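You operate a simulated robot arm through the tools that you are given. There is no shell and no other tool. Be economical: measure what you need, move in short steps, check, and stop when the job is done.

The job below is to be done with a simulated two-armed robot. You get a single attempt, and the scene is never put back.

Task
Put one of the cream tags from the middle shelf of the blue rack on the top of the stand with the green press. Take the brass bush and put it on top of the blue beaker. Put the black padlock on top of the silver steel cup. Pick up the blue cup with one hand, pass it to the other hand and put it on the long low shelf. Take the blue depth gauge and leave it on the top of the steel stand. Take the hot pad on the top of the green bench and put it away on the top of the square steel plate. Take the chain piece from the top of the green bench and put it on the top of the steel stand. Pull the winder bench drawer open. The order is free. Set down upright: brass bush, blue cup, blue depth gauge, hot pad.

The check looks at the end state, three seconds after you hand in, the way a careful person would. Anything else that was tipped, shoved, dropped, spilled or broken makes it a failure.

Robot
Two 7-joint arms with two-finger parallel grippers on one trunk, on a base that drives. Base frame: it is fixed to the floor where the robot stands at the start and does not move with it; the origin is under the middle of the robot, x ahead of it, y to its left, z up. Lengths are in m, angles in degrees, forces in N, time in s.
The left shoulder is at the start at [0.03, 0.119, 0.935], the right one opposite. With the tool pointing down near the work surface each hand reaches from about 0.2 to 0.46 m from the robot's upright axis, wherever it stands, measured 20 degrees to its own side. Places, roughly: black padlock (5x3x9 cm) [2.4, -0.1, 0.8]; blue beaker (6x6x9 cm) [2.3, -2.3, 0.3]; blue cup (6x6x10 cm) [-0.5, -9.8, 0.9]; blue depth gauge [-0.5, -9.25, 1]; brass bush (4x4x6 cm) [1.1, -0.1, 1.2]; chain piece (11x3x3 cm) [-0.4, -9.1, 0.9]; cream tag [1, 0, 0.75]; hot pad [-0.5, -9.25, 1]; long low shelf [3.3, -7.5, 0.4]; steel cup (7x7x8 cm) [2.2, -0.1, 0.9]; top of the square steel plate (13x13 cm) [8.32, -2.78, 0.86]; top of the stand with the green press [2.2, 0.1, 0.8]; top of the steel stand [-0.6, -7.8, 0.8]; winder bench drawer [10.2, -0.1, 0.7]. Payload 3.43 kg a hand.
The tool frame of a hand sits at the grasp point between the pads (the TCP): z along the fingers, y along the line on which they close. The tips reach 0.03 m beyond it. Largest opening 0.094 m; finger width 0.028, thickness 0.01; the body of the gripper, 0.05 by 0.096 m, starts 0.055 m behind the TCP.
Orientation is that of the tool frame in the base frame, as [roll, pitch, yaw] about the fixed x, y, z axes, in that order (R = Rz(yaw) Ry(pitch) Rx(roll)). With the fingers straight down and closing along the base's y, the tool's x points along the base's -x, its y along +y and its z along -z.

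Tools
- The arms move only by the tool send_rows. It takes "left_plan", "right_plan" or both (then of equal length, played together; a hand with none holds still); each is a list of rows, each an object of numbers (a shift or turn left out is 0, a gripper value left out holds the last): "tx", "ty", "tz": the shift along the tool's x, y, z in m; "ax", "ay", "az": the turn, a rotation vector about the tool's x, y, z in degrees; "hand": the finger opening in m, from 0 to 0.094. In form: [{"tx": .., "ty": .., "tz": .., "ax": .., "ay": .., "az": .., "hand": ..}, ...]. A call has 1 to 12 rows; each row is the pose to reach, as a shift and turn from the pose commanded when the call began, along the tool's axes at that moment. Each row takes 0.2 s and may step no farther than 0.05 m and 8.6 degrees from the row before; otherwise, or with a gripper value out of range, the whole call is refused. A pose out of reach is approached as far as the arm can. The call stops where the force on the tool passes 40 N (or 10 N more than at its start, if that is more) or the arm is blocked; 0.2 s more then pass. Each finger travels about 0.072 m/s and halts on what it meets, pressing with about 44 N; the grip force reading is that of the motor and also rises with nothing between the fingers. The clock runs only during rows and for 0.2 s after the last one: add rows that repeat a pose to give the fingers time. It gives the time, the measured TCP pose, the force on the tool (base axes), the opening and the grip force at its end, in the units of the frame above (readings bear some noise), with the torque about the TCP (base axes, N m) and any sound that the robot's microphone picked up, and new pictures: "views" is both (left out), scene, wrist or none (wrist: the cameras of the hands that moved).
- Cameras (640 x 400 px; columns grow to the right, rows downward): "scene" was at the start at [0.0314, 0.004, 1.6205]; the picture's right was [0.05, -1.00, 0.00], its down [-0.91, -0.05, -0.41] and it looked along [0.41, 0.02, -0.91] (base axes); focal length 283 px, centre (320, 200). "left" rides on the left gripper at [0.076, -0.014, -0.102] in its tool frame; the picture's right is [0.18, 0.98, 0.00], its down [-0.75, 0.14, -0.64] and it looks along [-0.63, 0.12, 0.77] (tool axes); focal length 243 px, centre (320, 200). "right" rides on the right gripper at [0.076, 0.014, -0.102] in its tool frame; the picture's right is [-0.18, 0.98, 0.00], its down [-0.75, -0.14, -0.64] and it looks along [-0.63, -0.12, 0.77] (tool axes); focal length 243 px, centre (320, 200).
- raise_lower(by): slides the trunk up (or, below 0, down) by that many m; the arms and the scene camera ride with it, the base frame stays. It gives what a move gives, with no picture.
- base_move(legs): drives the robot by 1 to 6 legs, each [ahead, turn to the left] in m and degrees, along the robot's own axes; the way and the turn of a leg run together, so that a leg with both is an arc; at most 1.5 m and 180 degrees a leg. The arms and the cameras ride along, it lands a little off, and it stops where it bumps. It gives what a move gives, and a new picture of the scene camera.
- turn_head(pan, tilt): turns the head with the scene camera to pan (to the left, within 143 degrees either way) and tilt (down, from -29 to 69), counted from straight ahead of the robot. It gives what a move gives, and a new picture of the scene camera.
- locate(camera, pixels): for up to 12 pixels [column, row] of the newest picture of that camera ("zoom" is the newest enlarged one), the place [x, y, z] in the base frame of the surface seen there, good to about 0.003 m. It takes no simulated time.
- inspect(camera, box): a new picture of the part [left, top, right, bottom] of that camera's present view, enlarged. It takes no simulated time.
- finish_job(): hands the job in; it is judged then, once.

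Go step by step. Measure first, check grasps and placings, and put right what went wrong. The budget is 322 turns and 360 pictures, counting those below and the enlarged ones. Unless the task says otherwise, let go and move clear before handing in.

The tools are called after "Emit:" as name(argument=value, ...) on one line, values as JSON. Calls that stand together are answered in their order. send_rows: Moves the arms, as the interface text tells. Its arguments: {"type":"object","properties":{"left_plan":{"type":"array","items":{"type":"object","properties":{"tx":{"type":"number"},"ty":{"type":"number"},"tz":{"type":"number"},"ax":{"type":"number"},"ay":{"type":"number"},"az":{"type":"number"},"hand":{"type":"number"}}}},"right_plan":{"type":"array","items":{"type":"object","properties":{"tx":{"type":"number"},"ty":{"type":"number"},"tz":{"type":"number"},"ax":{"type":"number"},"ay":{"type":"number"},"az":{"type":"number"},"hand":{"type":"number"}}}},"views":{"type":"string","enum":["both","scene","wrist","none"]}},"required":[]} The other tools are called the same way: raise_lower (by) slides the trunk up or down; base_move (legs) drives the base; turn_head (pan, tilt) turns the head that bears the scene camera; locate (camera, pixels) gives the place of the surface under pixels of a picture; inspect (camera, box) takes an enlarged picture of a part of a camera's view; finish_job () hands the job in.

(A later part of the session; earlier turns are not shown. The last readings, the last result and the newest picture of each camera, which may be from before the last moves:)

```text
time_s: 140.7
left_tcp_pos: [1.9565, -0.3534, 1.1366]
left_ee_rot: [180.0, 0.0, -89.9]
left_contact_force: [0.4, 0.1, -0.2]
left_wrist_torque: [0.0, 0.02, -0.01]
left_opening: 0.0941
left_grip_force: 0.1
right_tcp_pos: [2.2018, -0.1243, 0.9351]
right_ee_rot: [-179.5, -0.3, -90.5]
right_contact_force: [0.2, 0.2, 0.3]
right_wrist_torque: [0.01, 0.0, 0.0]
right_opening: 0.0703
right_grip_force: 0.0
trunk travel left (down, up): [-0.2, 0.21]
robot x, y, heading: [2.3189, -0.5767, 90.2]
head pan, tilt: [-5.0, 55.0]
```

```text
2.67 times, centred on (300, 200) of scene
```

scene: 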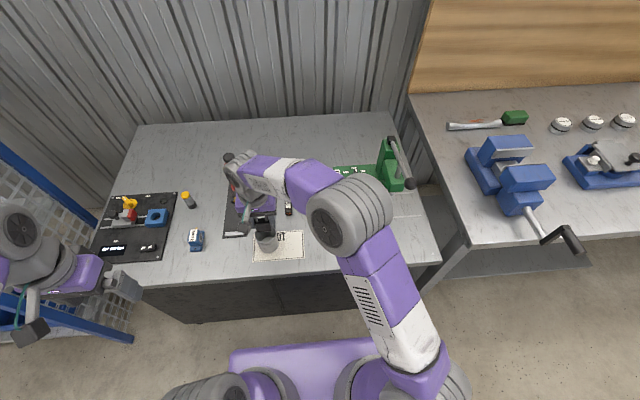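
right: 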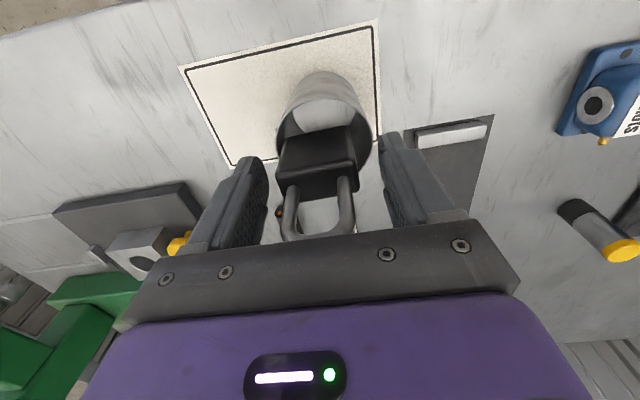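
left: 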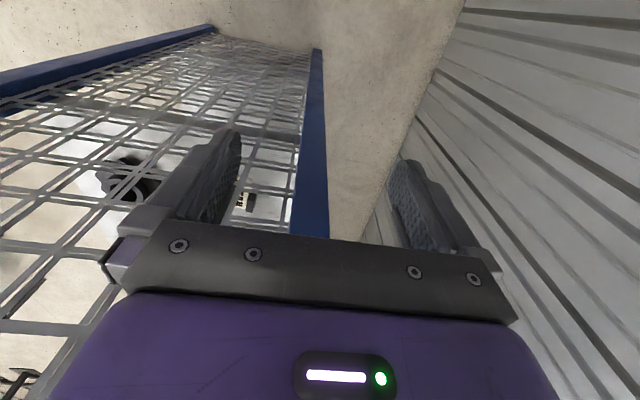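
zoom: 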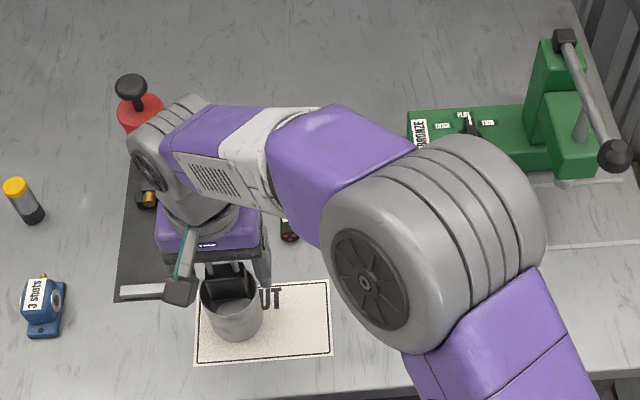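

Emit:
send_rows(right_plan=[{"tz": -0.03}, {"tz": -0.06}, {"tz": -0.09}, {"tz": -0.12}, {"tz": -0.12, "tx": 0.03, "ty": -0.02}, {"tz": -0.12, "tx": 0.06, "ty": -0.05}, {"tz": -0.12, "tx": 0.09, "ty": -0.08}, {"tz": -0.12, "tx": 0.12, "ty": -0.11}, {"tz": -0.12, "tx": 0.15, "ty": -0.14}, {"tz": -0.12, "tx": 0.15, "ty": -0.17}], views="scene")

Emit:
inspect(camera="scene", box=[180, 130, 420, 270])

```text
time_s: 142.9
left_tcp_pos: [1.9572, -0.3527, 1.1381]
left_ee_rot: [179.9, 0.0, -89.9]
left_contact_force: [-0.1, 0.5, 0.6]
left_wrist_torque: [0.02, 0.01, 0.0]
left_opening: 0.0943
left_grip_force: 0.1
right_tcp_pos: [2.3715, -0.2769, 1.0578]
right_ee_rot: [-179.6, -0.3, -90.7]
right_contact_force: [-0.1, 0.1, 0.5]
right_wrist_torque: [-0.01, -0.02, -0.04]
right_opening: 0.0701
right_grip_force: 0.1
trunk travel left (down, up): [-0.2, 0.21]
robot x, y, heading: [2.3187, -0.5769, 90.1]
head pan, tilt: [-5.0, 55.0]
```

scene: 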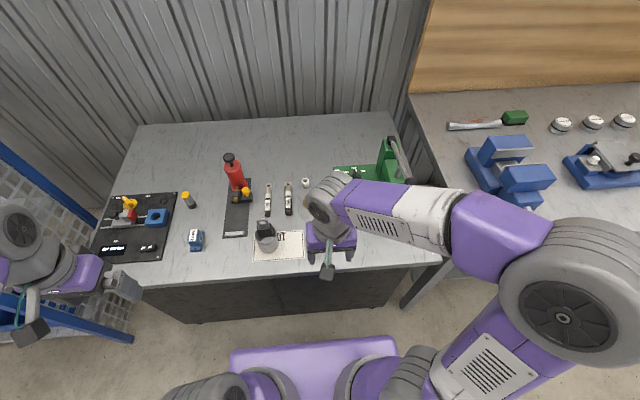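

```text
2.67 times, centred on (300, 200) of scene
```

zoom: 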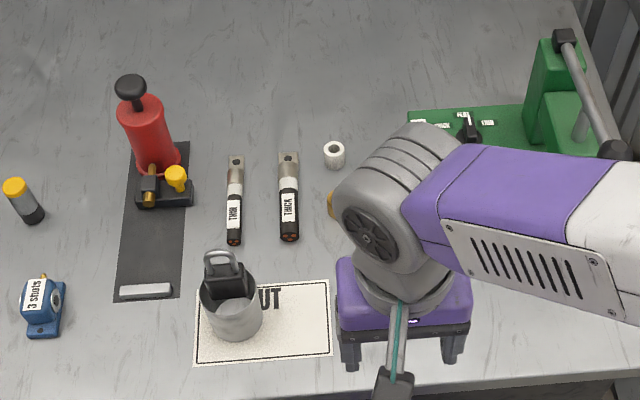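

Padlock stands on the cup. Next the tag: check elbow height now for planning, then drive back to the rack.

Emit:
locate(camera="scene", pixels=[[560, 270], [610, 300], [500, 240], [340, 190], [400, 205], [480, 370]])

Emit:
base_move(legs=[[-0.34, 0], [0, 90], [1.29, 0], [0, -90]])

```text
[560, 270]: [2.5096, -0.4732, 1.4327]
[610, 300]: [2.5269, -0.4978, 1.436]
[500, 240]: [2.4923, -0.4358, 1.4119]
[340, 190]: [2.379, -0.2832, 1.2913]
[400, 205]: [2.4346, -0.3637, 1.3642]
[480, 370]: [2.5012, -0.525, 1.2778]
```

```text
time_s: 158.8
left_tcp_pos: [0.6796, -0.6915, 1.1378]
left_ee_rot: [-179.9, -0.1, -89.7]
left_contact_force: [0.4, -0.4, -0.2]
left_wrist_torque: [-0.02, -0.02, 0.03]
left_opening: 0.0941
left_grip_force: 0.1
right_tcp_pos: [1.092, -0.6141, 1.0575]
right_ee_rot: [-179.5, -0.3, -90.4]
right_contact_force: [-0.2, -0.1, 0.6]
right_wrist_torque: [0.01, 0.01, 0.01]
right_opening: 0.07
right_grip_force: 0.0
trunk travel left (down, up): [-0.2, 0.21]
robot x, y, heading: [1.0425, -0.9143, 90.4]
head pan, tilt: [-5.0, 55.0]
```

scene: 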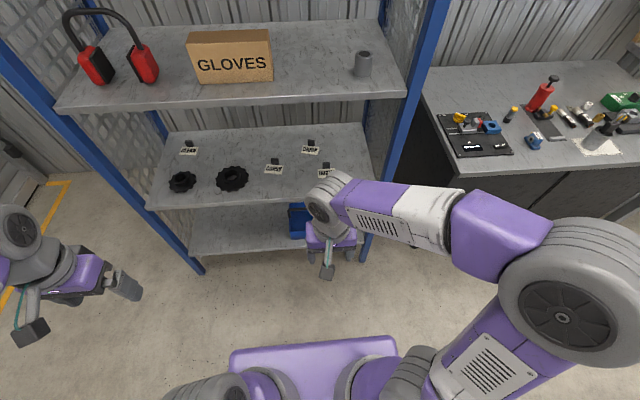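

Lower the trunk 0.2 m and tilt the right hand to ~50° below horizontal, aligning with the DUSTY tag's tab.

Emit:
raise_lower(by=-0.2)

Emit:
send_rows(right_plan=[{"ay": -8, "tx": -0.02, "ty": -0.01, "tz": 0.01, "hand": 0.055}, {"ay": -16, "tx": -0.04, "ty": -0.02, "tz": 0.02}, {"ay": -24, "tx": -0.06, "ty": -0.03, "tz": 0.03}, {"ay": -32, "tx": -0.08, "ty": -0.04, "tz": 0.04}, {"ay": -40, "tx": -0.08, "ty": -0.05, "tz": 0.05}, {"ay": -40, "tx": -0.08, "ty": -0.05, "tz": 0.05}], views="none")

Emit:
turn_head(pan=0, tilt=45)

```text
time_s: 160.9
left_tcp_pos: [0.679, -0.6921, 0.938]
left_ee_rot: [-180.0, 0.0, -89.7]
left_contact_force: [-0.1, -0.4, 0.2]
left_wrist_torque: [0.0, -0.01, -0.01]
left_opening: 0.0941
left_grip_force: 0.0
right_tcp_pos: [1.0925, -0.6142, 0.8593]
right_ee_rot: [-179.5, -0.3, -90.3]
right_contact_force: [-0.9, 0.4, 0.5]
right_wrist_torque: [-0.03, 0.02, -0.04]
right_opening: 0.0698
right_grip_force: 0.0
trunk travel left (down, up): [0.0, 0.41]
robot x, y, heading: [1.0436, -0.9175, 90.5]
head pan, tilt: [-5.0, 55.0]
```

```text
time_s: 162.3
left_tcp_pos: [0.6794, -0.6909, 0.9378]
left_ee_rot: [180.0, -0.1, -89.7]
left_contact_force: [-0.7, -0.4, -0.8]
left_wrist_torque: [-0.01, -0.03, -0.02]
left_opening: 0.0941
left_grip_force: 0.1
right_tcp_pos: [1.1416, -0.533, 0.8092]
right_ee_rot: [-179.4, 39.6, -90.1]
right_contact_force: [0.0, -0.8, -0.7]
right_wrist_torque: [0.01, 0.01, 0.02]
right_opening: 0.0549
right_grip_force: 0.0
trunk travel left (down, up): [0.0, 0.41]
robot x, y, heading: [1.039, -0.9145, 90.2]
head pan, tilt: [-5.0, 55.0]
```

```text
time_s: 163.1
left_tcp_pos: [0.6784, -0.6912, 0.9373]
left_ee_rot: [180.0, 0.0, -89.7]
left_contact_force: [0.0, -0.3, 0.2]
left_wrist_torque: [-0.02, 0.02, 0.01]
left_opening: 0.0944
left_grip_force: 0.0
right_tcp_pos: [1.142, -0.5332, 0.8097]
right_ee_rot: [-179.4, 39.6, -89.9]
right_contact_force: [0.7, 0.3, 0.4]
right_wrist_torque: [-0.02, -0.01, -0.03]
right_opening: 0.0547
right_grip_force: 0.1
trunk travel left (down, up): [0.0, 0.41]
robot x, y, heading: [1.0424, -0.914, 90.5]
head pan, tilt: [0.0, 45.0]
```

scene: 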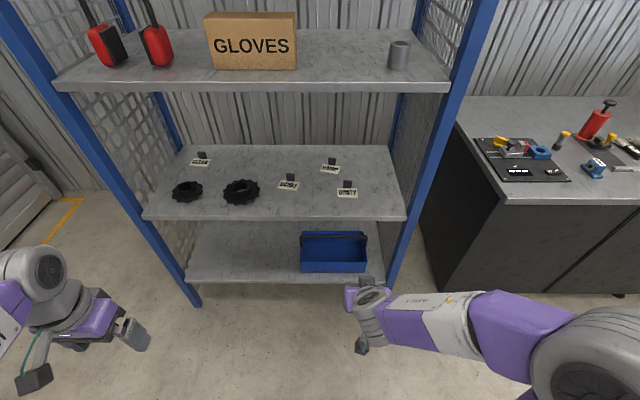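

Good; now advance 0.35 m toward the rack.

Emit:
base_move(legs=[[0.2, -0.4], [0.15, 0]])

Emit:
inspect(camera="right", box=[0, 0, 640, 400])

```text
time_s: 165.7
left_tcp_pos: [0.679, -0.3365, 0.9379]
left_ee_rot: [-180.0, 0.1, -89.8]
left_contact_force: [-0.3, 0.3, 0.0]
left_wrist_torque: [0.0, 0.0, 0.05]
left_opening: 0.0938
left_grip_force: 0.0
right_tcp_pos: [1.1421, -0.1797, 0.8094]
right_ee_rot: [-179.4, 39.6, -90.1]
right_contact_force: [-0.4, -0.1, -0.3]
right_wrist_torque: [-0.02, -0.01, -0.01]
right_opening: 0.0549
right_grip_force: 0.0
trunk travel left (down, up): [0.0, 0.41]
robot x, y, heading: [1.0427, -0.5594, 90.1]
head pan, tilt: [0.0, 45.0]
```

scene: 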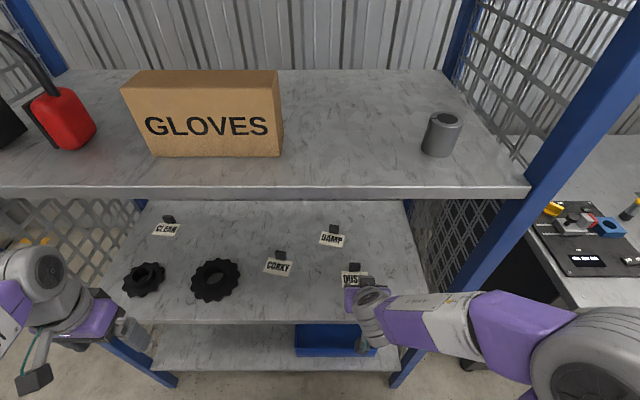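

```text
1.00 times, centred on (320, 200) of right (not enlarged: the box is as wide or as high as the picture)
```

zoom: 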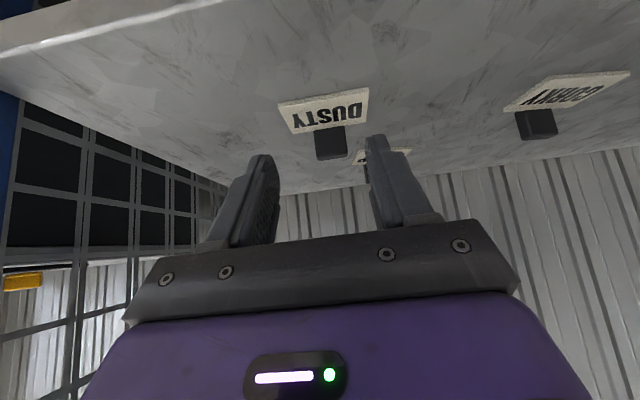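

Emit:
inspect(camera="right", box=[250, 70, 410, 170])

```text
4.00 times, centred on (330, 120) of right
```

zoom: 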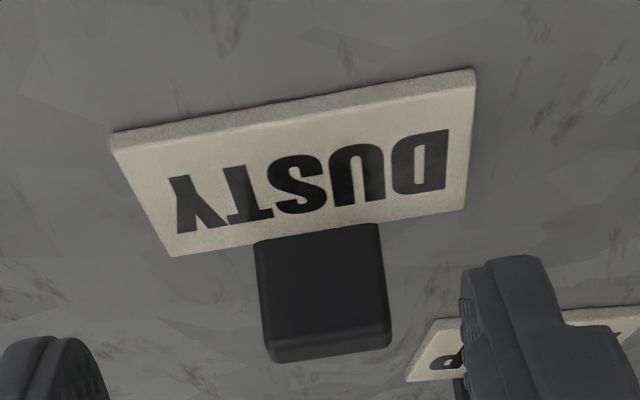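

Emit:
locate(camera="zoom", pixels=[[258, 245], [375, 230], [265, 350], [385, 335], [325, 345], [318, 245], [325, 300], [318, 357], [175, 250], [465, 200], [325, 375], [330, 340]])

```text
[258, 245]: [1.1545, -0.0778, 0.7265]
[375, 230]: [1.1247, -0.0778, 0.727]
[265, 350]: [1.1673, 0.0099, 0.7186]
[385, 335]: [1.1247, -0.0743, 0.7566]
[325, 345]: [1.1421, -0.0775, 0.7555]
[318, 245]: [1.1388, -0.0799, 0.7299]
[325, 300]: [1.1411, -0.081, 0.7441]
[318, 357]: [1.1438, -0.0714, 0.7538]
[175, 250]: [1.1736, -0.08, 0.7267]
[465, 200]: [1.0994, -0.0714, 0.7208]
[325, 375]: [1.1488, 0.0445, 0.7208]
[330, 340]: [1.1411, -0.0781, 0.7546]
```

Tab: x 1.126–1.156, y≈-0.079…-0.066, z to 0.755. Move forward above, then straight down, then close.

Emit:
send_rows(right_plan=[{"tz": 0.03, "tx": -0.0366}, {"tz": 0.0605, "tx": -0.0732}, {"tz": 0.0605, "tx": -0.0732}], views="wrist")

```text
time_s: 166.5
left_tcp_pos: [0.6797, -0.3364, 0.9373]
left_ee_rot: [-180.0, 0.0, -90.0]
left_contact_force: [-0.6, 0.5, -0.3]
left_wrist_torque: [-0.01, 0.02, -0.03]
left_opening: 0.0937
left_grip_force: 0.1
right_tcp_pos: [1.1437, -0.0859, 0.8098]
right_ee_rot: [-179.3, 39.6, -90.2]
right_contact_force: [-0.1, 0.0, -0.6]
right_wrist_torque: [-0.02, 0.02, 0.0]
right_opening: 0.055
right_grip_force: 0.0
trunk travel left (down, up): [0.0, 0.41]
robot x, y, heading: [1.0409, -0.56, 90.0]
head pan, tilt: [0.0, 45.0]
```

right: 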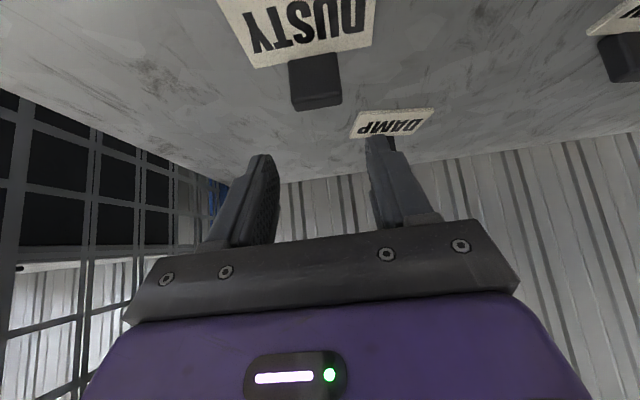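

Emit:
send_rows(right_plan=[{"tz": 0.018, "tx": 0.015, "ty": 0.002}, {"tz": 0.03, "tx": 0.025, "ty": 0.002}, {"tz": 0.0354, "tx": 0.0293, "ty": 0.002}, {"tz": 0.0354, "tx": 0.0293, "ty": 0.002}, {"tz": 0.0354, "tx": 0.0293, "ty": 0.002, "hand": 0.02}, {"tz": 0.0354, "tx": 0.0293, "ty": 0.002}, {"tz": 0.0354, "tx": 0.0293, "ty": 0.002}, {"tz": 0.0354, "tx": 0.0293, "ty": 0.002}], views="wrist")

```text
time_s: 168.3
left_tcp_pos: [0.6791, -0.3365, 0.9382]
left_ee_rot: [-180.0, -0.1, -89.9]
left_contact_force: [0.5, -0.3, -0.6]
left_wrist_torque: [0.01, -0.01, 0.03]
left_opening: 0.0939
left_grip_force: 0.0
right_tcp_pos: [1.1413, -0.0866, 0.7638]
right_ee_rot: [-179.3, 39.6, -90.2]
right_contact_force: [0.2, -0.3, 0.4]
right_wrist_torque: [-0.03, -0.02, -0.01]
right_opening: 0.0305
right_grip_force: 43.8
trunk travel left (down, up): [0.0, 0.41]
robot x, y, heading: [1.0391, -0.5612, 90.2]
head pan, tilt: [0.0, 45.0]
```

right: 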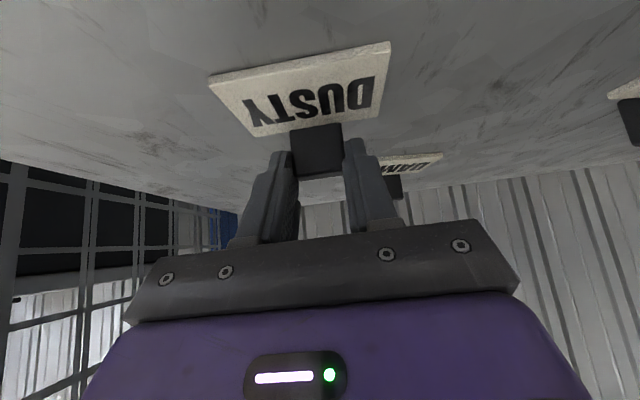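

Tab gripped (0.0305). Lift and back out.

Emit:
send_rows(right_plan=[{"tz": -0.019, "tx": -0.016}, {"tz": -0.0385, "tx": -0.032}, {"tz": -0.0385, "tx": -0.032}], views="wrist")

Emit:
base_move(legs=[[-0.37, 0]])

```text
time_s: 169.1
left_tcp_pos: [0.679, -0.3371, 0.9367]
left_ee_rot: [180.0, 0.1, -89.9]
left_contact_force: [0.2, 0.5, 0.4]
left_wrist_torque: [-0.03, 0.0, 0.02]
left_opening: 0.094
left_grip_force: 0.0
right_tcp_pos: [1.1402, -0.0862, 0.8138]
right_ee_rot: [-179.2, 39.7, -90.2]
right_contact_force: [0.1, -0.1, -0.6]
right_wrist_torque: [0.0, 0.02, -0.01]
right_opening: 0.0307
right_grip_force: 44.2
trunk travel left (down, up): [0.0, 0.41]
robot x, y, heading: [1.0458, -0.56, 90.3]
head pan, tilt: [0.0, 45.0]
```

right: 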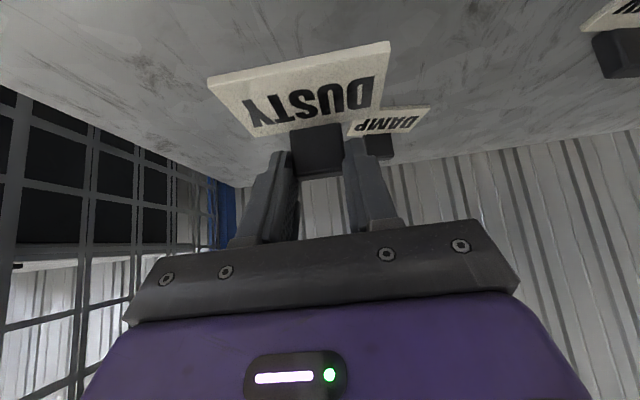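

```text
time_s: 171.4
left_tcp_pos: [0.6802, -0.7074, 0.9372]
left_ee_rot: [-179.9, 0.0, -90.0]
left_contact_force: [0.7, 0.4, -0.1]
left_wrist_torque: [0.01, -0.01, -0.02]
left_opening: 0.0941
left_grip_force: 0.1
right_tcp_pos: [1.1412, -0.4573, 0.8142]
right_ee_rot: [-179.4, 39.6, -90.3]
right_contact_force: [-0.1, 0.3, -0.6]
right_wrist_torque: [0.0, -0.02, -0.02]
right_opening: 0.0303
right_grip_force: 44.0
trunk travel left (down, up): [0.0, 0.41]
robot x, y, heading: [1.0407, -0.9264, 90.0]
head pan, tilt: [0.0, 45.0]
```

scene: 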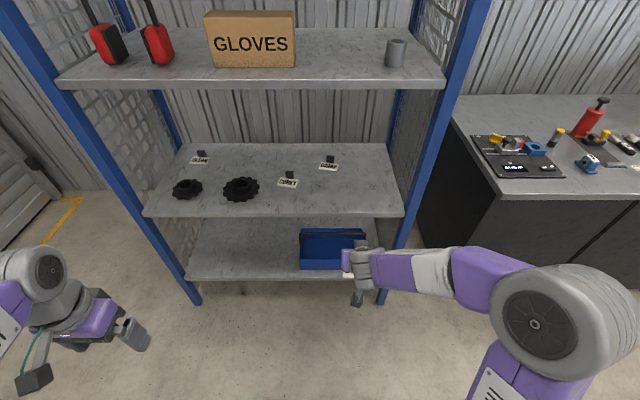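

Raise the trunk, drive to the press bench.

Emit:
raise_lower(by=0.2)

Emit:
base_move(legs=[[0, -90], [1.26, 0], [0, 90], [0.33, 0]])

```text
time_s: 173.6
left_tcp_pos: [0.6795, -0.7056, 1.1371]
left_ee_rot: [180.0, -0.1, -90.1]
left_contact_force: [0.0, -0.5, 0.0]
left_wrist_torque: [-0.02, 0.0, 0.02]
left_opening: 0.0941
left_grip_force: 0.0
right_tcp_pos: [1.1407, -0.4563, 1.0144]
right_ee_rot: [-179.4, 39.6, -90.3]
right_contact_force: [-0.4, 0.4, -0.4]
right_wrist_torque: [-0.03, -0.01, -0.02]
right_opening: 0.0302
right_grip_force: 44.0
trunk travel left (down, up): [-0.2, 0.21]
robot x, y, heading: [1.0429, -0.9252, 90.2]
head pan, tilt: [0.0, 45.0]
```

```text
time_s: 189.3
left_tcp_pos: [1.9475, -0.3695, 1.1372]
left_ee_rot: [-179.9, 0.0, -91.1]
left_contact_force: [0.0, 0.6, 0.1]
left_wrist_torque: [-0.02, -0.01, 0.02]
left_opening: 0.094
left_grip_force: 0.1
right_tcp_pos: [2.4124, -0.1293, 1.0136]
right_ee_rot: [-179.4, 39.6, -91.3]
right_contact_force: [0.5, 0.1, -0.3]
right_wrist_torque: [0.02, 0.01, 0.01]
right_opening: 0.0306
right_grip_force: 44.1
trunk travel left (down, up): [-0.2, 0.21]
robot x, y, heading: [2.3075, -0.6032, 89.1]
head pan, tilt: [0.0, 45.0]
```

scene: 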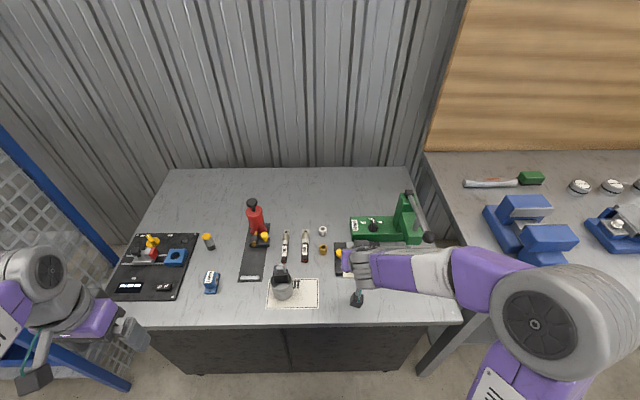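

Move back 2.6 cm, then descend toward TCP z 0.866.

Emit:
send_rows(right_plan=[{"tz": -0.0166, "tx": 0.02}, {"tz": 0.0142, "tx": 0.0455}, {"tz": 0.045, "tx": 0.071}, {"tz": 0.072, "tx": 0.093}, {"tz": 0.085, "tx": 0.104}, {"tz": 0.085, "tx": 0.104}], views="wrist")

Emit:
inspect(camera="scene", box=[260, 210, 460, 330])

```text
time_s: 190.7
left_tcp_pos: [1.9476, -0.3701, 1.1372]
left_ee_rot: [179.9, 0.1, -90.9]
left_contact_force: [1.0, -0.2, 0.3]
left_wrist_torque: [0.01, -0.04, 0.0]
left_opening: 0.0942
left_grip_force: 0.0
right_tcp_pos: [2.4126, -0.1539, 0.8815]
right_ee_rot: [-179.5, 39.6, -91.3]
right_contact_force: [0.5, -0.1, -0.4]
right_wrist_torque: [-0.04, -0.03, -0.01]
right_opening: 0.0305
right_grip_force: 43.4
trunk travel left (down, up): [-0.2, 0.21]
robot x, y, heading: [2.3066, -0.6033, 88.8]
head pan, tilt: [0.0, 45.0]
```

right: 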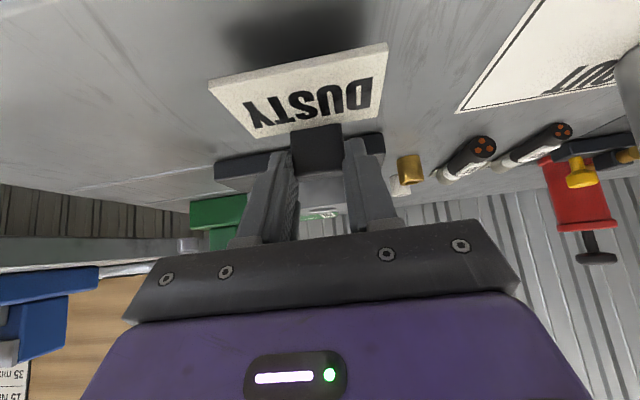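

```text
3.20 times, centred on (360, 270) of scene
```

zoom: 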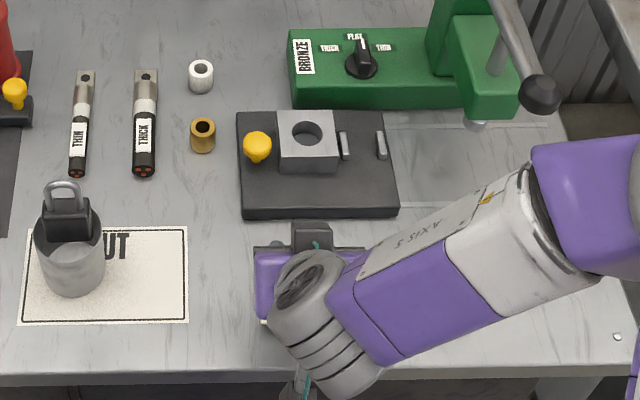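

Clear of the fixture. Lower slowly until contact.

Emit:
send_rows(right_plan=[{"tz": 0.006, "tx": 0.005}, {"tz": 0.0095, "tx": 0.008}, {"tz": 0.0115, "tx": 0.0095}, {"tz": 0.0115, "tx": 0.0095}], views="none")

Emit:
inspect(camera="right", box=[160, 0, 480, 200])

```text
time_s: 191.7
left_tcp_pos: [1.9474, -0.3708, 1.138]
left_ee_rot: [-179.9, 0.0, -91.0]
left_contact_force: [-0.7, 1.0, 0.6]
left_wrist_torque: [-0.02, -0.01, 0.0]
left_opening: 0.0941
left_grip_force: 0.0
right_tcp_pos: [2.4132, -0.1542, 0.8663]
right_ee_rot: [-179.4, 39.6, -91.2]
right_contact_force: [0.0, -0.3, 0.0]
right_wrist_torque: [0.02, 0.04, 0.03]
right_opening: 0.0306
right_grip_force: 43.7
trunk travel left (down, up): [-0.2, 0.21]
robot x, y, heading: [2.3032, -0.6052, 89.0]
head pan, tilt: [0.0, 45.0]
```

```text
2.00 times, centred on (320, 100) of right
```

zoom: 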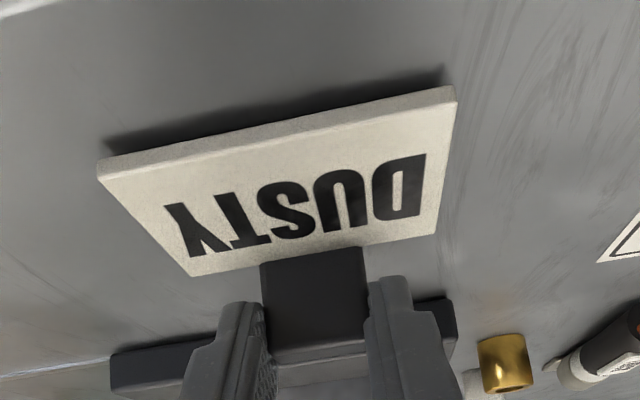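

Slight gap remains (shadow). Lower 2–4 mm more until force shows.

Emit:
send_rows(right_plan=[{"tz": 0.0015, "tx": 0.0013}, {"tz": 0.003, "tx": 0.0026}, {"tz": 0.003, "tx": 0.0026}], views="none")

```text
time_s: 192.5
left_tcp_pos: [1.9466, -0.3719, 1.1372]
left_ee_rot: [-179.8, 0.0, -90.9]
left_contact_force: [0.0, -0.1, -0.1]
left_wrist_torque: [0.03, 0.01, 0.0]
left_opening: 0.0939
left_grip_force: 0.1
right_tcp_pos: [2.4133, -0.1542, 0.8648]
right_ee_rot: [-179.4, 39.6, -91.3]
right_contact_force: [1.3, 0.1, 7.5]
right_wrist_torque: [-0.17, 0.27, 0.03]
right_opening: 0.0305
right_grip_force: 44.2
trunk travel left (down, up): [-0.2, 0.21]
robot x, y, heading: [2.3074, -0.5993, 88.7]
head pan, tilt: [0.0, 45.0]
```

Contact at 7.5 N. Release, then withdraw back along the tool axis.

Emit:
send_rows(right_plan=[{"hand": 0.036}, {"hand": 0.045}, {"hand": 0.055}, {"hand": 0.055}, {"tz": -0.02}, {"tz": -0.05}, {"tz": -0.09}, {"tz": -0.13}, {"tz": -0.16}], views="scene")

Emit:
inspect(camera="right", box=[160, 0, 480, 200])

```text
time_s: 194.5
left_tcp_pos: [1.948, -0.3711, 1.1385]
left_ee_rot: [180.0, 0.0, -91.0]
left_contact_force: [0.2, -0.2, 0.3]
left_wrist_torque: [0.0, 0.03, -0.01]
left_opening: 0.0939
left_grip_force: 0.0
right_tcp_pos: [2.3959, -0.227, 0.9994]
right_ee_rot: [-179.3, 39.6, -91.2]
right_contact_force: [1.2, -0.3, 0.1]
right_wrist_torque: [0.02, 0.02, 0.01]
right_opening: 0.055
right_grip_force: 0.0
right hand out of reach, approached as far as the arm can: row 7, 8, 9
trunk travel left (down, up): [-0.2, 0.21]
robot x, y, heading: [2.3057, -0.604, 89.1]
head pan, tilt: [0.0, 45.0]
```

scene: 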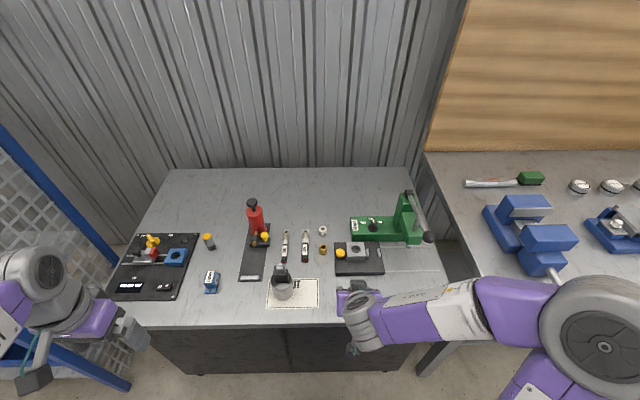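

```text
2.00 times, centred on (320, 100) of right
```

zoom: 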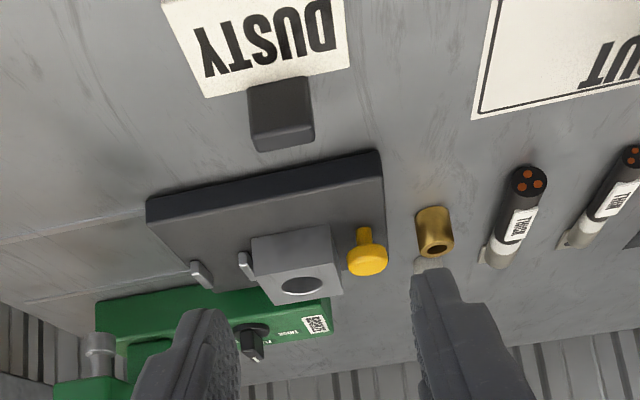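

Tag lies properly on the bench. Restore the right hand tool-down and drive to the corridor on the far side of the tables.

Emit:
send_rows(right_plan=[{"ay": 8}, {"ay": 16, "tz": -0.01}, {"ay": 24, "tz": -0.02}, {"ay": 32, "tz": -0.03}, {"ay": 40, "tz": -0.04}, {"ay": 40, "tz": -0.05, "ty": -0.03}], left_plan=[{"ty": -0.02}, {"ty": -0.04}, {"ty": -0.06}, {"ty": -0.08}, {"ty": -0.1}, {"ty": -0.12}], views="none")

Emit:
base_move(legs=[[-0.32, 0], [0, 91], [1.0, 0], [0.86, 0], [0, 90]])

Emit:
turn_head(pan=0, tilt=20)

```text
time_s: 195.9
left_tcp_pos: [2.0697, -0.3739, 1.1369]
left_ee_rot: [-180.0, 0.1, -91.0]
left_contact_force: [0.1, -0.1, -0.6]
left_wrist_torque: [0.01, 0.0, -0.03]
left_opening: 0.0941
left_grip_force: 0.1
right_tcp_pos: [2.4262, -0.2589, 1.0372]
right_ee_rot: [-179.6, -0.4, -91.6]
right_contact_force: [0.1, 0.0, 0.6]
right_wrist_torque: [-0.01, 0.01, -0.02]
right_opening: 0.0549
right_grip_force: 0.2
trunk travel left (down, up): [-0.2, 0.21]
robot x, y, heading: [2.3053, -0.6007, 89.2]
head pan, tilt: [0.0, 45.0]
```

```text
time_s: 214.5
left_tcp_pos: [0.6867, -1.0881, 1.1378]
left_ee_rot: [180.0, 0.1, 86.0]
left_contact_force: [-0.2, 0.4, 1.0]
left_wrist_torque: [-0.01, 0.02, 0.02]
left_opening: 0.094
left_grip_force: 0.1
right_tcp_pos: [0.3222, -1.185, 1.036]
right_ee_rot: [-179.5, -0.4, 85.5]
right_contact_force: [-0.3, 0.3, -0.2]
right_wrist_torque: [0.02, -0.01, 0.0]
right_opening: 0.0551
right_grip_force: 0.0
trunk travel left (down, up): [-0.2, 0.21]
robot x, y, heading: [0.4588, -0.8479, -93.9]
head pan, tilt: [0.0, 45.0]
```

scene: 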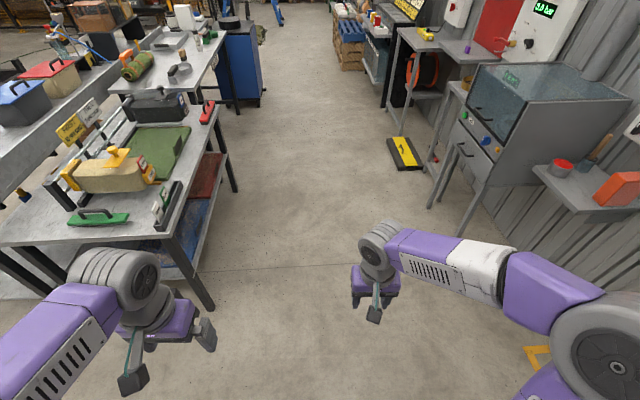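

```text
time_s: 215.4
left_tcp_pos: [0.6855, -1.0877, 1.1381]
left_ee_rot: [-179.9, -0.1, 86.1]
left_contact_force: [-0.6, 0.0, -0.3]
left_wrist_torque: [-0.03, 0.03, -0.03]
left_opening: 0.0938
left_grip_force: 0.1
right_tcp_pos: [0.324, -1.185, 1.0369]
right_ee_rot: [-179.5, -0.4, 85.4]
right_contact_force: [-0.7, -0.9, -0.4]
right_wrist_torque: [-0.03, -0.01, -0.03]
right_opening: 0.0549
right_grip_force: 0.0
trunk travel left (down, up): [-0.2, 0.21]
robot x, y, heading: [0.4589, -0.8496, -94.2]
head pan, tilt: [0.0, 20.0]
```

scene: 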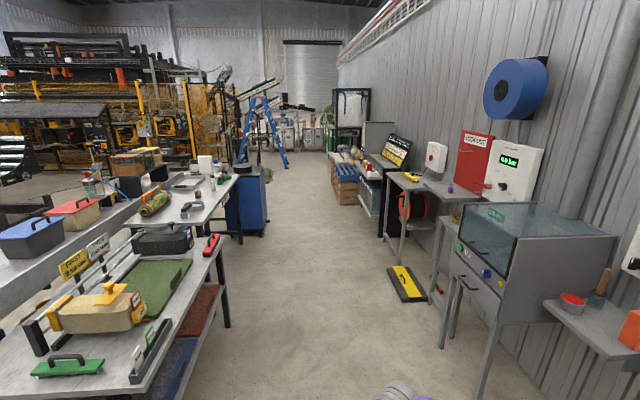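

Measure the corridor width and obstacles.

Emit:
locate(camera="scene", pixels=[[440, 345], [484, 330], [405, 300], [395, 265], [222, 325], [215, 290], [240, 235], [265, 230], [385, 232], [340, 205], [250, 155], [300, 300]])

Emit:
inspect(camera="scene", box=[200, 60, 420, 220])

```text
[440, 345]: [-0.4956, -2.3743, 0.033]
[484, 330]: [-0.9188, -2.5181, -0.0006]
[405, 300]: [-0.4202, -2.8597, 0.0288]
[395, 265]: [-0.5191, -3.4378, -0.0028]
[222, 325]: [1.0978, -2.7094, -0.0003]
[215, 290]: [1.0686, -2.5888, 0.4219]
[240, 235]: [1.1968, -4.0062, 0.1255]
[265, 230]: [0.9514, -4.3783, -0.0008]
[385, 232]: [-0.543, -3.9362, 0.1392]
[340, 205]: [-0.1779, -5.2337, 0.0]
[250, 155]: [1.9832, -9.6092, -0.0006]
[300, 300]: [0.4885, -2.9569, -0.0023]
```

```text
2.50 times, centred on (310, 140) of scene
```

zoom: 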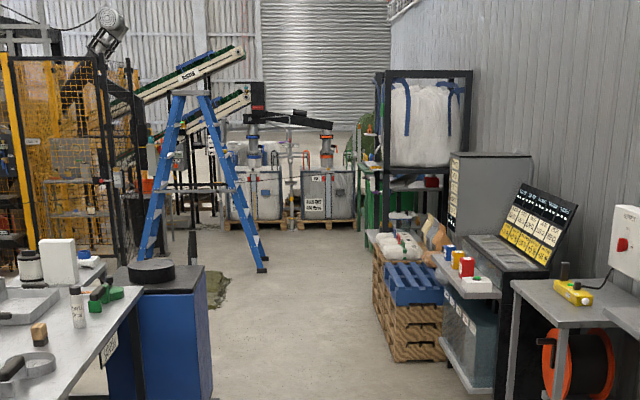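

Corridor free at x≈0.35 (tables at x>1.0, pallets at x<-0.18). Drive 4.5 m and look.

Emit:
base_move(legs=[[0, 2.9], [1.5, 0], [1.5, 0], [1.5, 0]])

Emit:
turn_head(pan=-30, tilt=20)

```text
time_s: 237.3
left_tcp_pos: [0.7567, -5.5616, 1.1371]
left_ee_rot: [180.0, 0.0, 91.1]
left_contact_force: [-0.7, 0.2, -0.2]
left_wrist_torque: [0.02, -0.01, -0.02]
left_opening: 0.0942
left_grip_force: 0.0
right_tcp_pos: [0.4034, -5.6912, 1.0363]
right_ee_rot: [-179.6, -0.4, 90.6]
right_contact_force: [0.1, 0.7, 0.2]
right_wrist_torque: [0.0, -0.02, -0.02]
right_opening: 0.0549
right_grip_force: 0.2
trunk travel left (down, up): [-0.2, 0.21]
robot x, y, heading: [0.5104, -5.3408, -89.0]
head pan, tilt: [0.0, 20.0]
```

scene: 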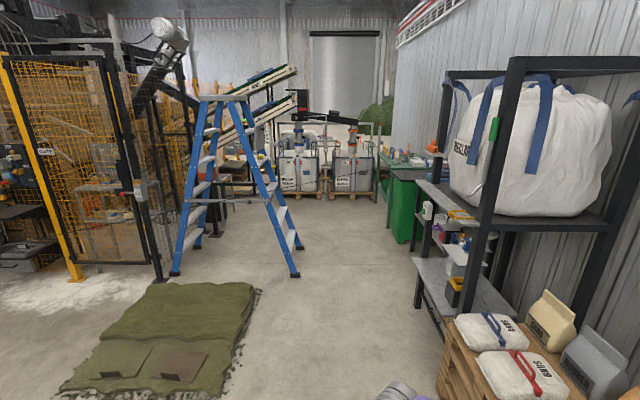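

```text
time_s: 238.2
left_tcp_pos: [0.7557, -5.5613, 1.1365]
left_ee_rot: [180.0, 0.1, 91.0]
left_contact_force: [0.3, -0.5, -0.3]
left_wrist_torque: [0.03, -0.01, -0.03]
left_opening: 0.0942
left_grip_force: 0.0
right_tcp_pos: [0.4042, -5.6919, 1.0361]
right_ee_rot: [-179.5, -0.4, 90.5]
right_contact_force: [0.0, 0.2, 0.5]
right_wrist_torque: [-0.03, 0.01, -0.03]
right_opening: 0.055
right_grip_force: 0.0
trunk travel left (down, up): [-0.2, 0.21]
robot x, y, heading: [0.5092, -5.3465, -88.9]
head pan, tilt: [-30.0, 20.0]
```

scene: 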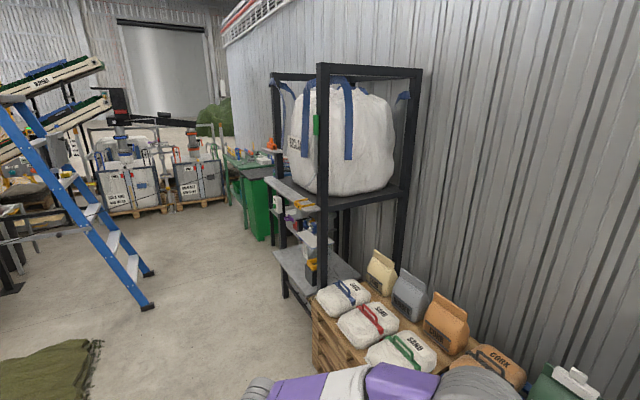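

Emit:
locate(camera="scene", pixels=[[98, 345], [90, 398], [150, 308], [313, 330], [320, 390], [300, 310], [268, 235], [245, 225], [255, 170], [320, 300], [290, 255], [285, 185]])

```text
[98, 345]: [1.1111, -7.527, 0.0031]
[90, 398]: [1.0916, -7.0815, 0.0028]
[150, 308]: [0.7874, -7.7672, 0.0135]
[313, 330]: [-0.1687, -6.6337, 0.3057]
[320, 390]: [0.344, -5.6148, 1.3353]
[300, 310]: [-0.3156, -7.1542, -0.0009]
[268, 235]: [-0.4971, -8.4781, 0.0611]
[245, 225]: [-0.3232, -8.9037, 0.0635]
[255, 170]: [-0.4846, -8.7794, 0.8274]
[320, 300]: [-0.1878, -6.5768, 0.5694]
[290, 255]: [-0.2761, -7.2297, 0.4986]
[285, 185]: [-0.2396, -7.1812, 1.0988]
```

Ladder foot at (0.79,-7.77); keep to x≈0.22. Drive on and look to the right.

Emit:
base_move(legs=[[0, -8], [1.2, 0], [1.0, 0], [0, 8]])

Emit:
turn_head(pan=-50, tilt=30)

```text
time_s: 250.4
left_tcp_pos: [0.4825, -7.7784, 1.137]
left_ee_rot: [-179.9, 0.0, 91.0]
left_contact_force: [0.0, 0.7, -0.4]
left_wrist_torque: [-0.03, -0.01, -0.05]
left_opening: 0.0941
left_grip_force: 0.0
right_tcp_pos: [0.13, -7.9066, 1.0361]
right_ee_rot: [-179.5, -0.2, 90.3]
right_contact_force: [0.4, 0.1, 0.3]
right_wrist_torque: [0.0, 0.01, 0.01]
right_opening: 0.0547
right_grip_force: 0.1
trunk travel left (down, up): [-0.2, 0.21]
robot x, y, heading: [0.2368, -7.5592, -89.1]
head pan, tilt: [-30.0, 20.0]
```

scene: 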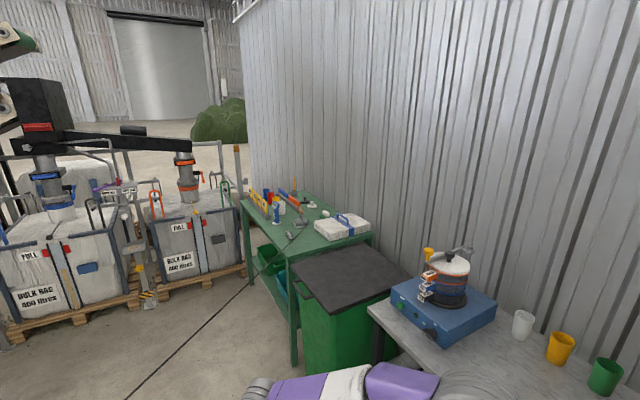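

```text
time_s: 251.3
left_tcp_pos: [0.482, -7.7785, 1.1371]
left_ee_rot: [-180.0, 0.0, 91.1]
left_contact_force: [0.5, 0.6, -1.4]
left_wrist_torque: [-0.01, -0.01, -0.02]
left_opening: 0.0941
left_grip_force: 0.0
right_tcp_pos: [0.1302, -7.9063, 1.0361]
right_ee_rot: [-179.4, -0.3, 90.4]
right_contact_force: [-1.0, -0.2, 0.3]
right_wrist_torque: [0.0, -0.04, 0.02]
right_opening: 0.0549
right_grip_force: 0.1
trunk travel left (down, up): [-0.2, 0.21]
robot x, y, heading: [0.2366, -7.5584, -89.2]
head pan, tilt: [-50.0, 30.0]
```

scene: 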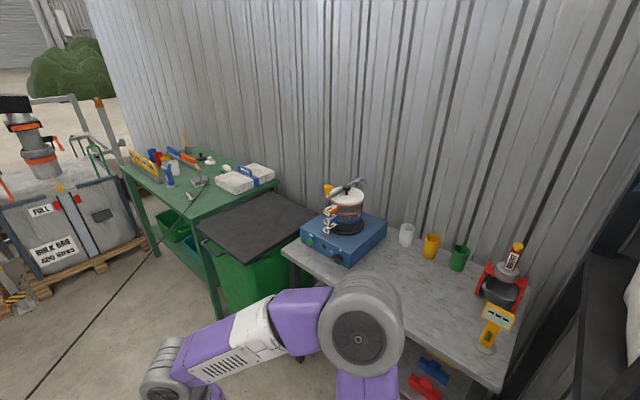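

Emit:
locate(camera="scene", pixels=[[147, 240], [25, 310], [140, 175], [205, 250], [240, 285], [290, 255], [500, 385], [165, 175], [235, 180], [197, 185], [350, 320], [400, 290]])

Emit:
inspect(camera="scene", box=[100, 120, 300, 240])

```text
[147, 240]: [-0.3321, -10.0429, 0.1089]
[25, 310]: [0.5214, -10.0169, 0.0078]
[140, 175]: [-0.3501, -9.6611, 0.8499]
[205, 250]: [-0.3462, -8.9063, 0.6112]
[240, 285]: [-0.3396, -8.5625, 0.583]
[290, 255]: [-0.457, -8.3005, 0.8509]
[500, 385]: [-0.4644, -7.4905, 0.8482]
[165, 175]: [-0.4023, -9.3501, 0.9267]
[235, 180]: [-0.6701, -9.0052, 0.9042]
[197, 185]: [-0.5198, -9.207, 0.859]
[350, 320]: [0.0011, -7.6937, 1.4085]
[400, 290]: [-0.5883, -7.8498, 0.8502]
```

```text
3.20 times, centred on (200, 180) of scene
```

zoom: 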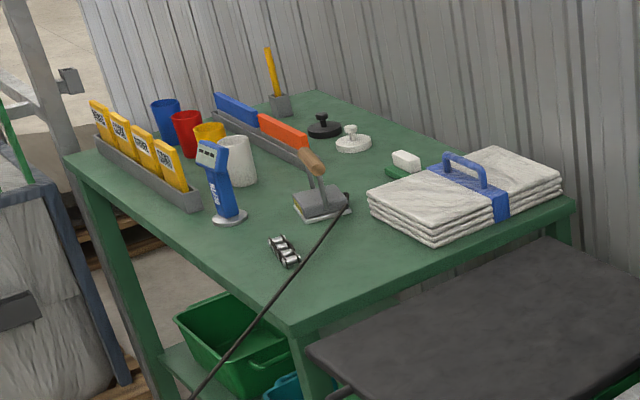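

Green bench front edge x≈-0.345, top 0.85. Drive to face it.

Emit:
base_move(legs=[[0.85, -3], [0.8, 3], [0, -90.5]])

Emit:
turn_head(pan=0, tilt=42)

```text
time_s: 263.4
left_tcp_pos: [0.0188, -9.4407, 1.1373]
left_ee_rot: [180.0, -0.1, 1.2]
left_contact_force: [-0.8, -0.5, -0.2]
left_wrist_torque: [0.01, 0.0, -0.01]
left_opening: 0.0942
left_grip_force: 0.1
right_tcp_pos: [-0.1106, -9.0886, 1.0352]
right_ee_rot: [-179.5, -0.4, 0.6]
right_contact_force: [1.1, 0.5, -0.4]
right_wrist_torque: [-0.01, 0.01, -0.01]
right_opening: 0.055
right_grip_force: 0.1
trunk travel left (down, up): [-0.2, 0.21]
robot x, y, heading: [0.2394, -9.1899, -178.7]
head pan, tilt: [-50.0, 30.0]
```

scene: 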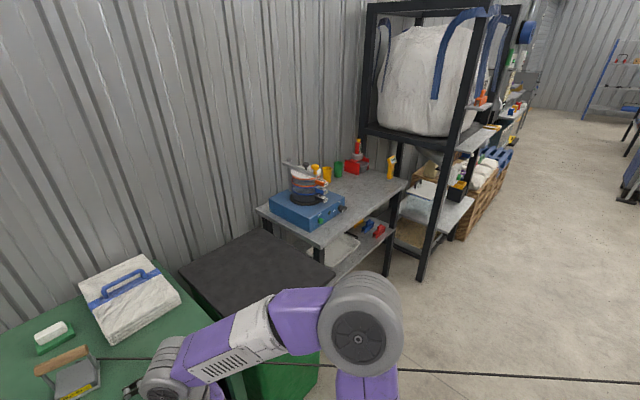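

```text
time_s: 264.6
left_tcp_pos: [0.0189, -9.4408, 1.1376]
left_ee_rot: [-179.9, 0.0, 1.4]
left_contact_force: [-0.1, -0.9, -0.3]
left_wrist_torque: [-0.01, -0.01, -0.02]
left_opening: 0.0938
left_grip_force: 0.0
right_tcp_pos: [-0.1107, -9.0881, 1.0365]
right_ee_rot: [-179.5, -0.5, 0.6]
right_contact_force: [-0.2, -0.4, 0.0]
right_wrist_torque: [-0.02, -0.02, 0.02]
right_opening: 0.055
right_grip_force: 0.0
trunk travel left (down, up): [-0.2, 0.21]
robot x, y, heading: [0.2384, -9.197, -178.8]
head pan, tilt: [0.0, 42.0]
```

scene: 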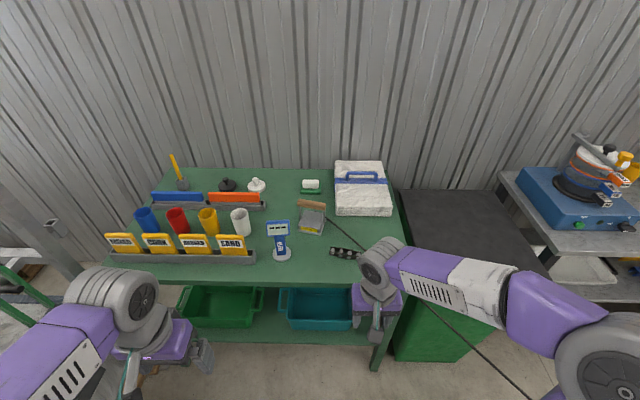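

Emit:
inspect(camera="scene", box=[250, 150, 410, 270])

Emit:
inspect(camera="scene", box=[380, 280, 640, 400])

```text
3.33 times, centred on (330, 210) of scene
```

zoom: 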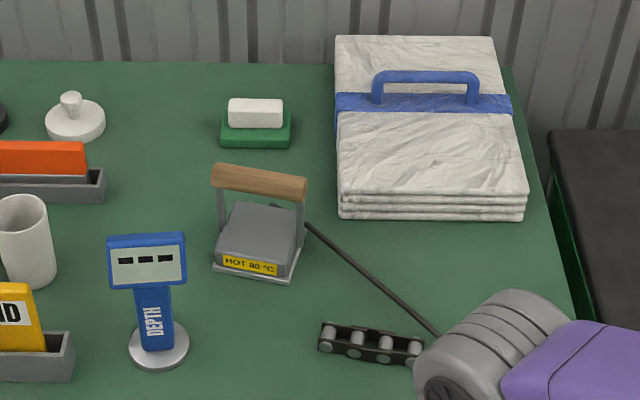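

```text
2.46 times, centred on (510, 340) of scene
```

zoom: 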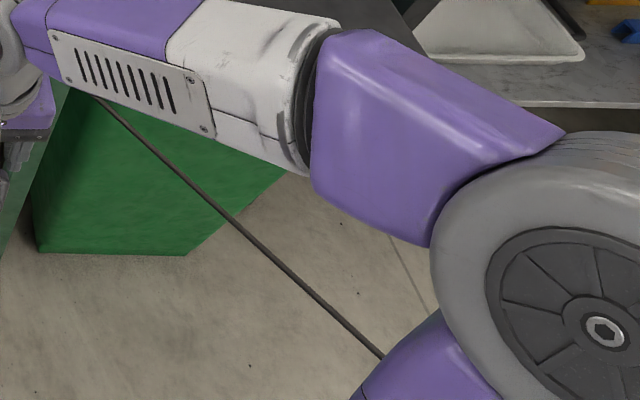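

The hot pad (grey block with wooden handle) has a cord running off. Trace where it goes.

Emit:
locate(camera="zoom", pixels=[[110, 113], [150, 148], [200, 195], [250, 240], [300, 285], [350, 328]])

Emit:
turn_head(pan=-130, tilt=25)

```text
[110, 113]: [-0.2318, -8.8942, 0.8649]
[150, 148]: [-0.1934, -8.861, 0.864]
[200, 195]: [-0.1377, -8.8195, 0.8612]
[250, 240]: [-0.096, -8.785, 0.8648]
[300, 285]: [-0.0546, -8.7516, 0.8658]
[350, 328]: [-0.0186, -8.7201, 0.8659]
```

```text
time_s: 266.7
left_tcp_pos: [0.0185, -9.4406, 1.1365]
left_ee_rot: [-180.0, 0.1, 1.4]
left_contact_force: [0.2, -0.1, -0.3]
left_wrist_torque: [0.02, -0.01, -0.02]
left_opening: 0.0941
left_grip_force: 0.0
right_tcp_pos: [-0.1105, -9.0892, 1.0361]
right_ee_rot: [-179.5, -0.4, 0.6]
right_contact_force: [-0.7, -0.3, 0.4]
right_wrist_torque: [0.04, -0.04, 0.01]
right_opening: 0.0551
right_grip_force: 0.1
trunk travel left (down, up): [-0.2, 0.21]
robot x, y, heading: [0.243, -9.1951, -178.7]
head pan, tilt: [-130.0, 25.0]
```

scene: 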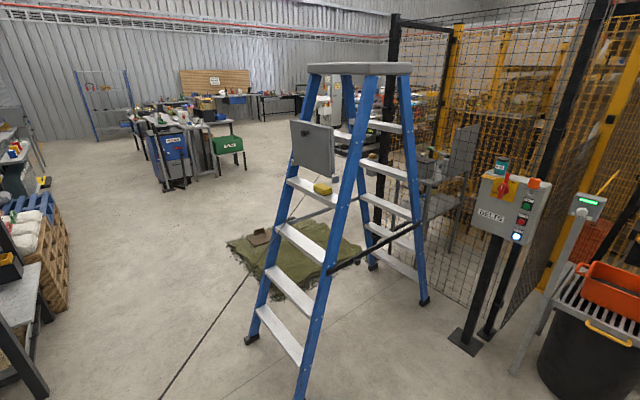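

The cord seems a thin tether line toward the plate; noted. Now measure the items on the bench.

Emit:
turn_head(pan=5, tilt=45)

Emit:
inspect(camera="scene", box=[260, 160, 400, 265])

```text
time_s: 268.9
left_tcp_pos: [0.0185, -9.4402, 1.1377]
left_ee_rot: [-180.0, 0.0, 1.2]
left_contact_force: [0.6, -0.2, -0.6]
left_wrist_torque: [-0.03, -0.01, 0.02]
left_opening: 0.094
left_grip_force: 0.1
right_tcp_pos: [-0.1091, -9.0882, 1.0366]
right_ee_rot: [-179.5, -0.4, 0.6]
right_contact_force: [0.6, 0.2, -0.8]
right_wrist_torque: [0.03, 0.01, 0.03]
right_opening: 0.0549
right_grip_force: 0.1
trunk travel left (down, up): [-0.2, 0.21]
robot x, y, heading: [0.2389, -9.195, -178.7]
head pan, tilt: [5.0, 45.0]
```

scene: 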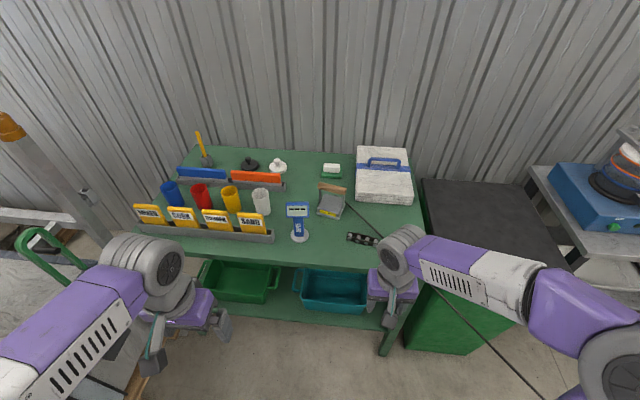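

```text
3.81 times, centred on (330, 212) of scene
```

zoom: 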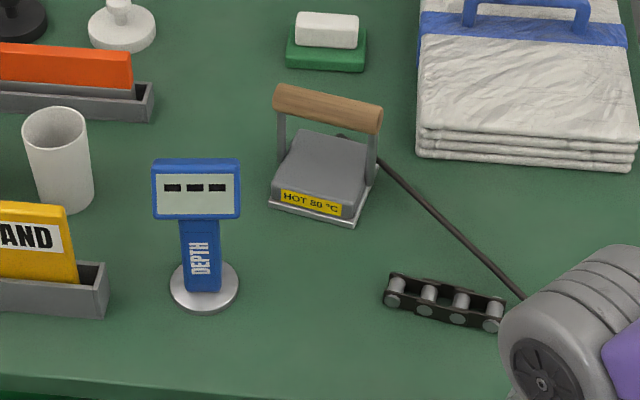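

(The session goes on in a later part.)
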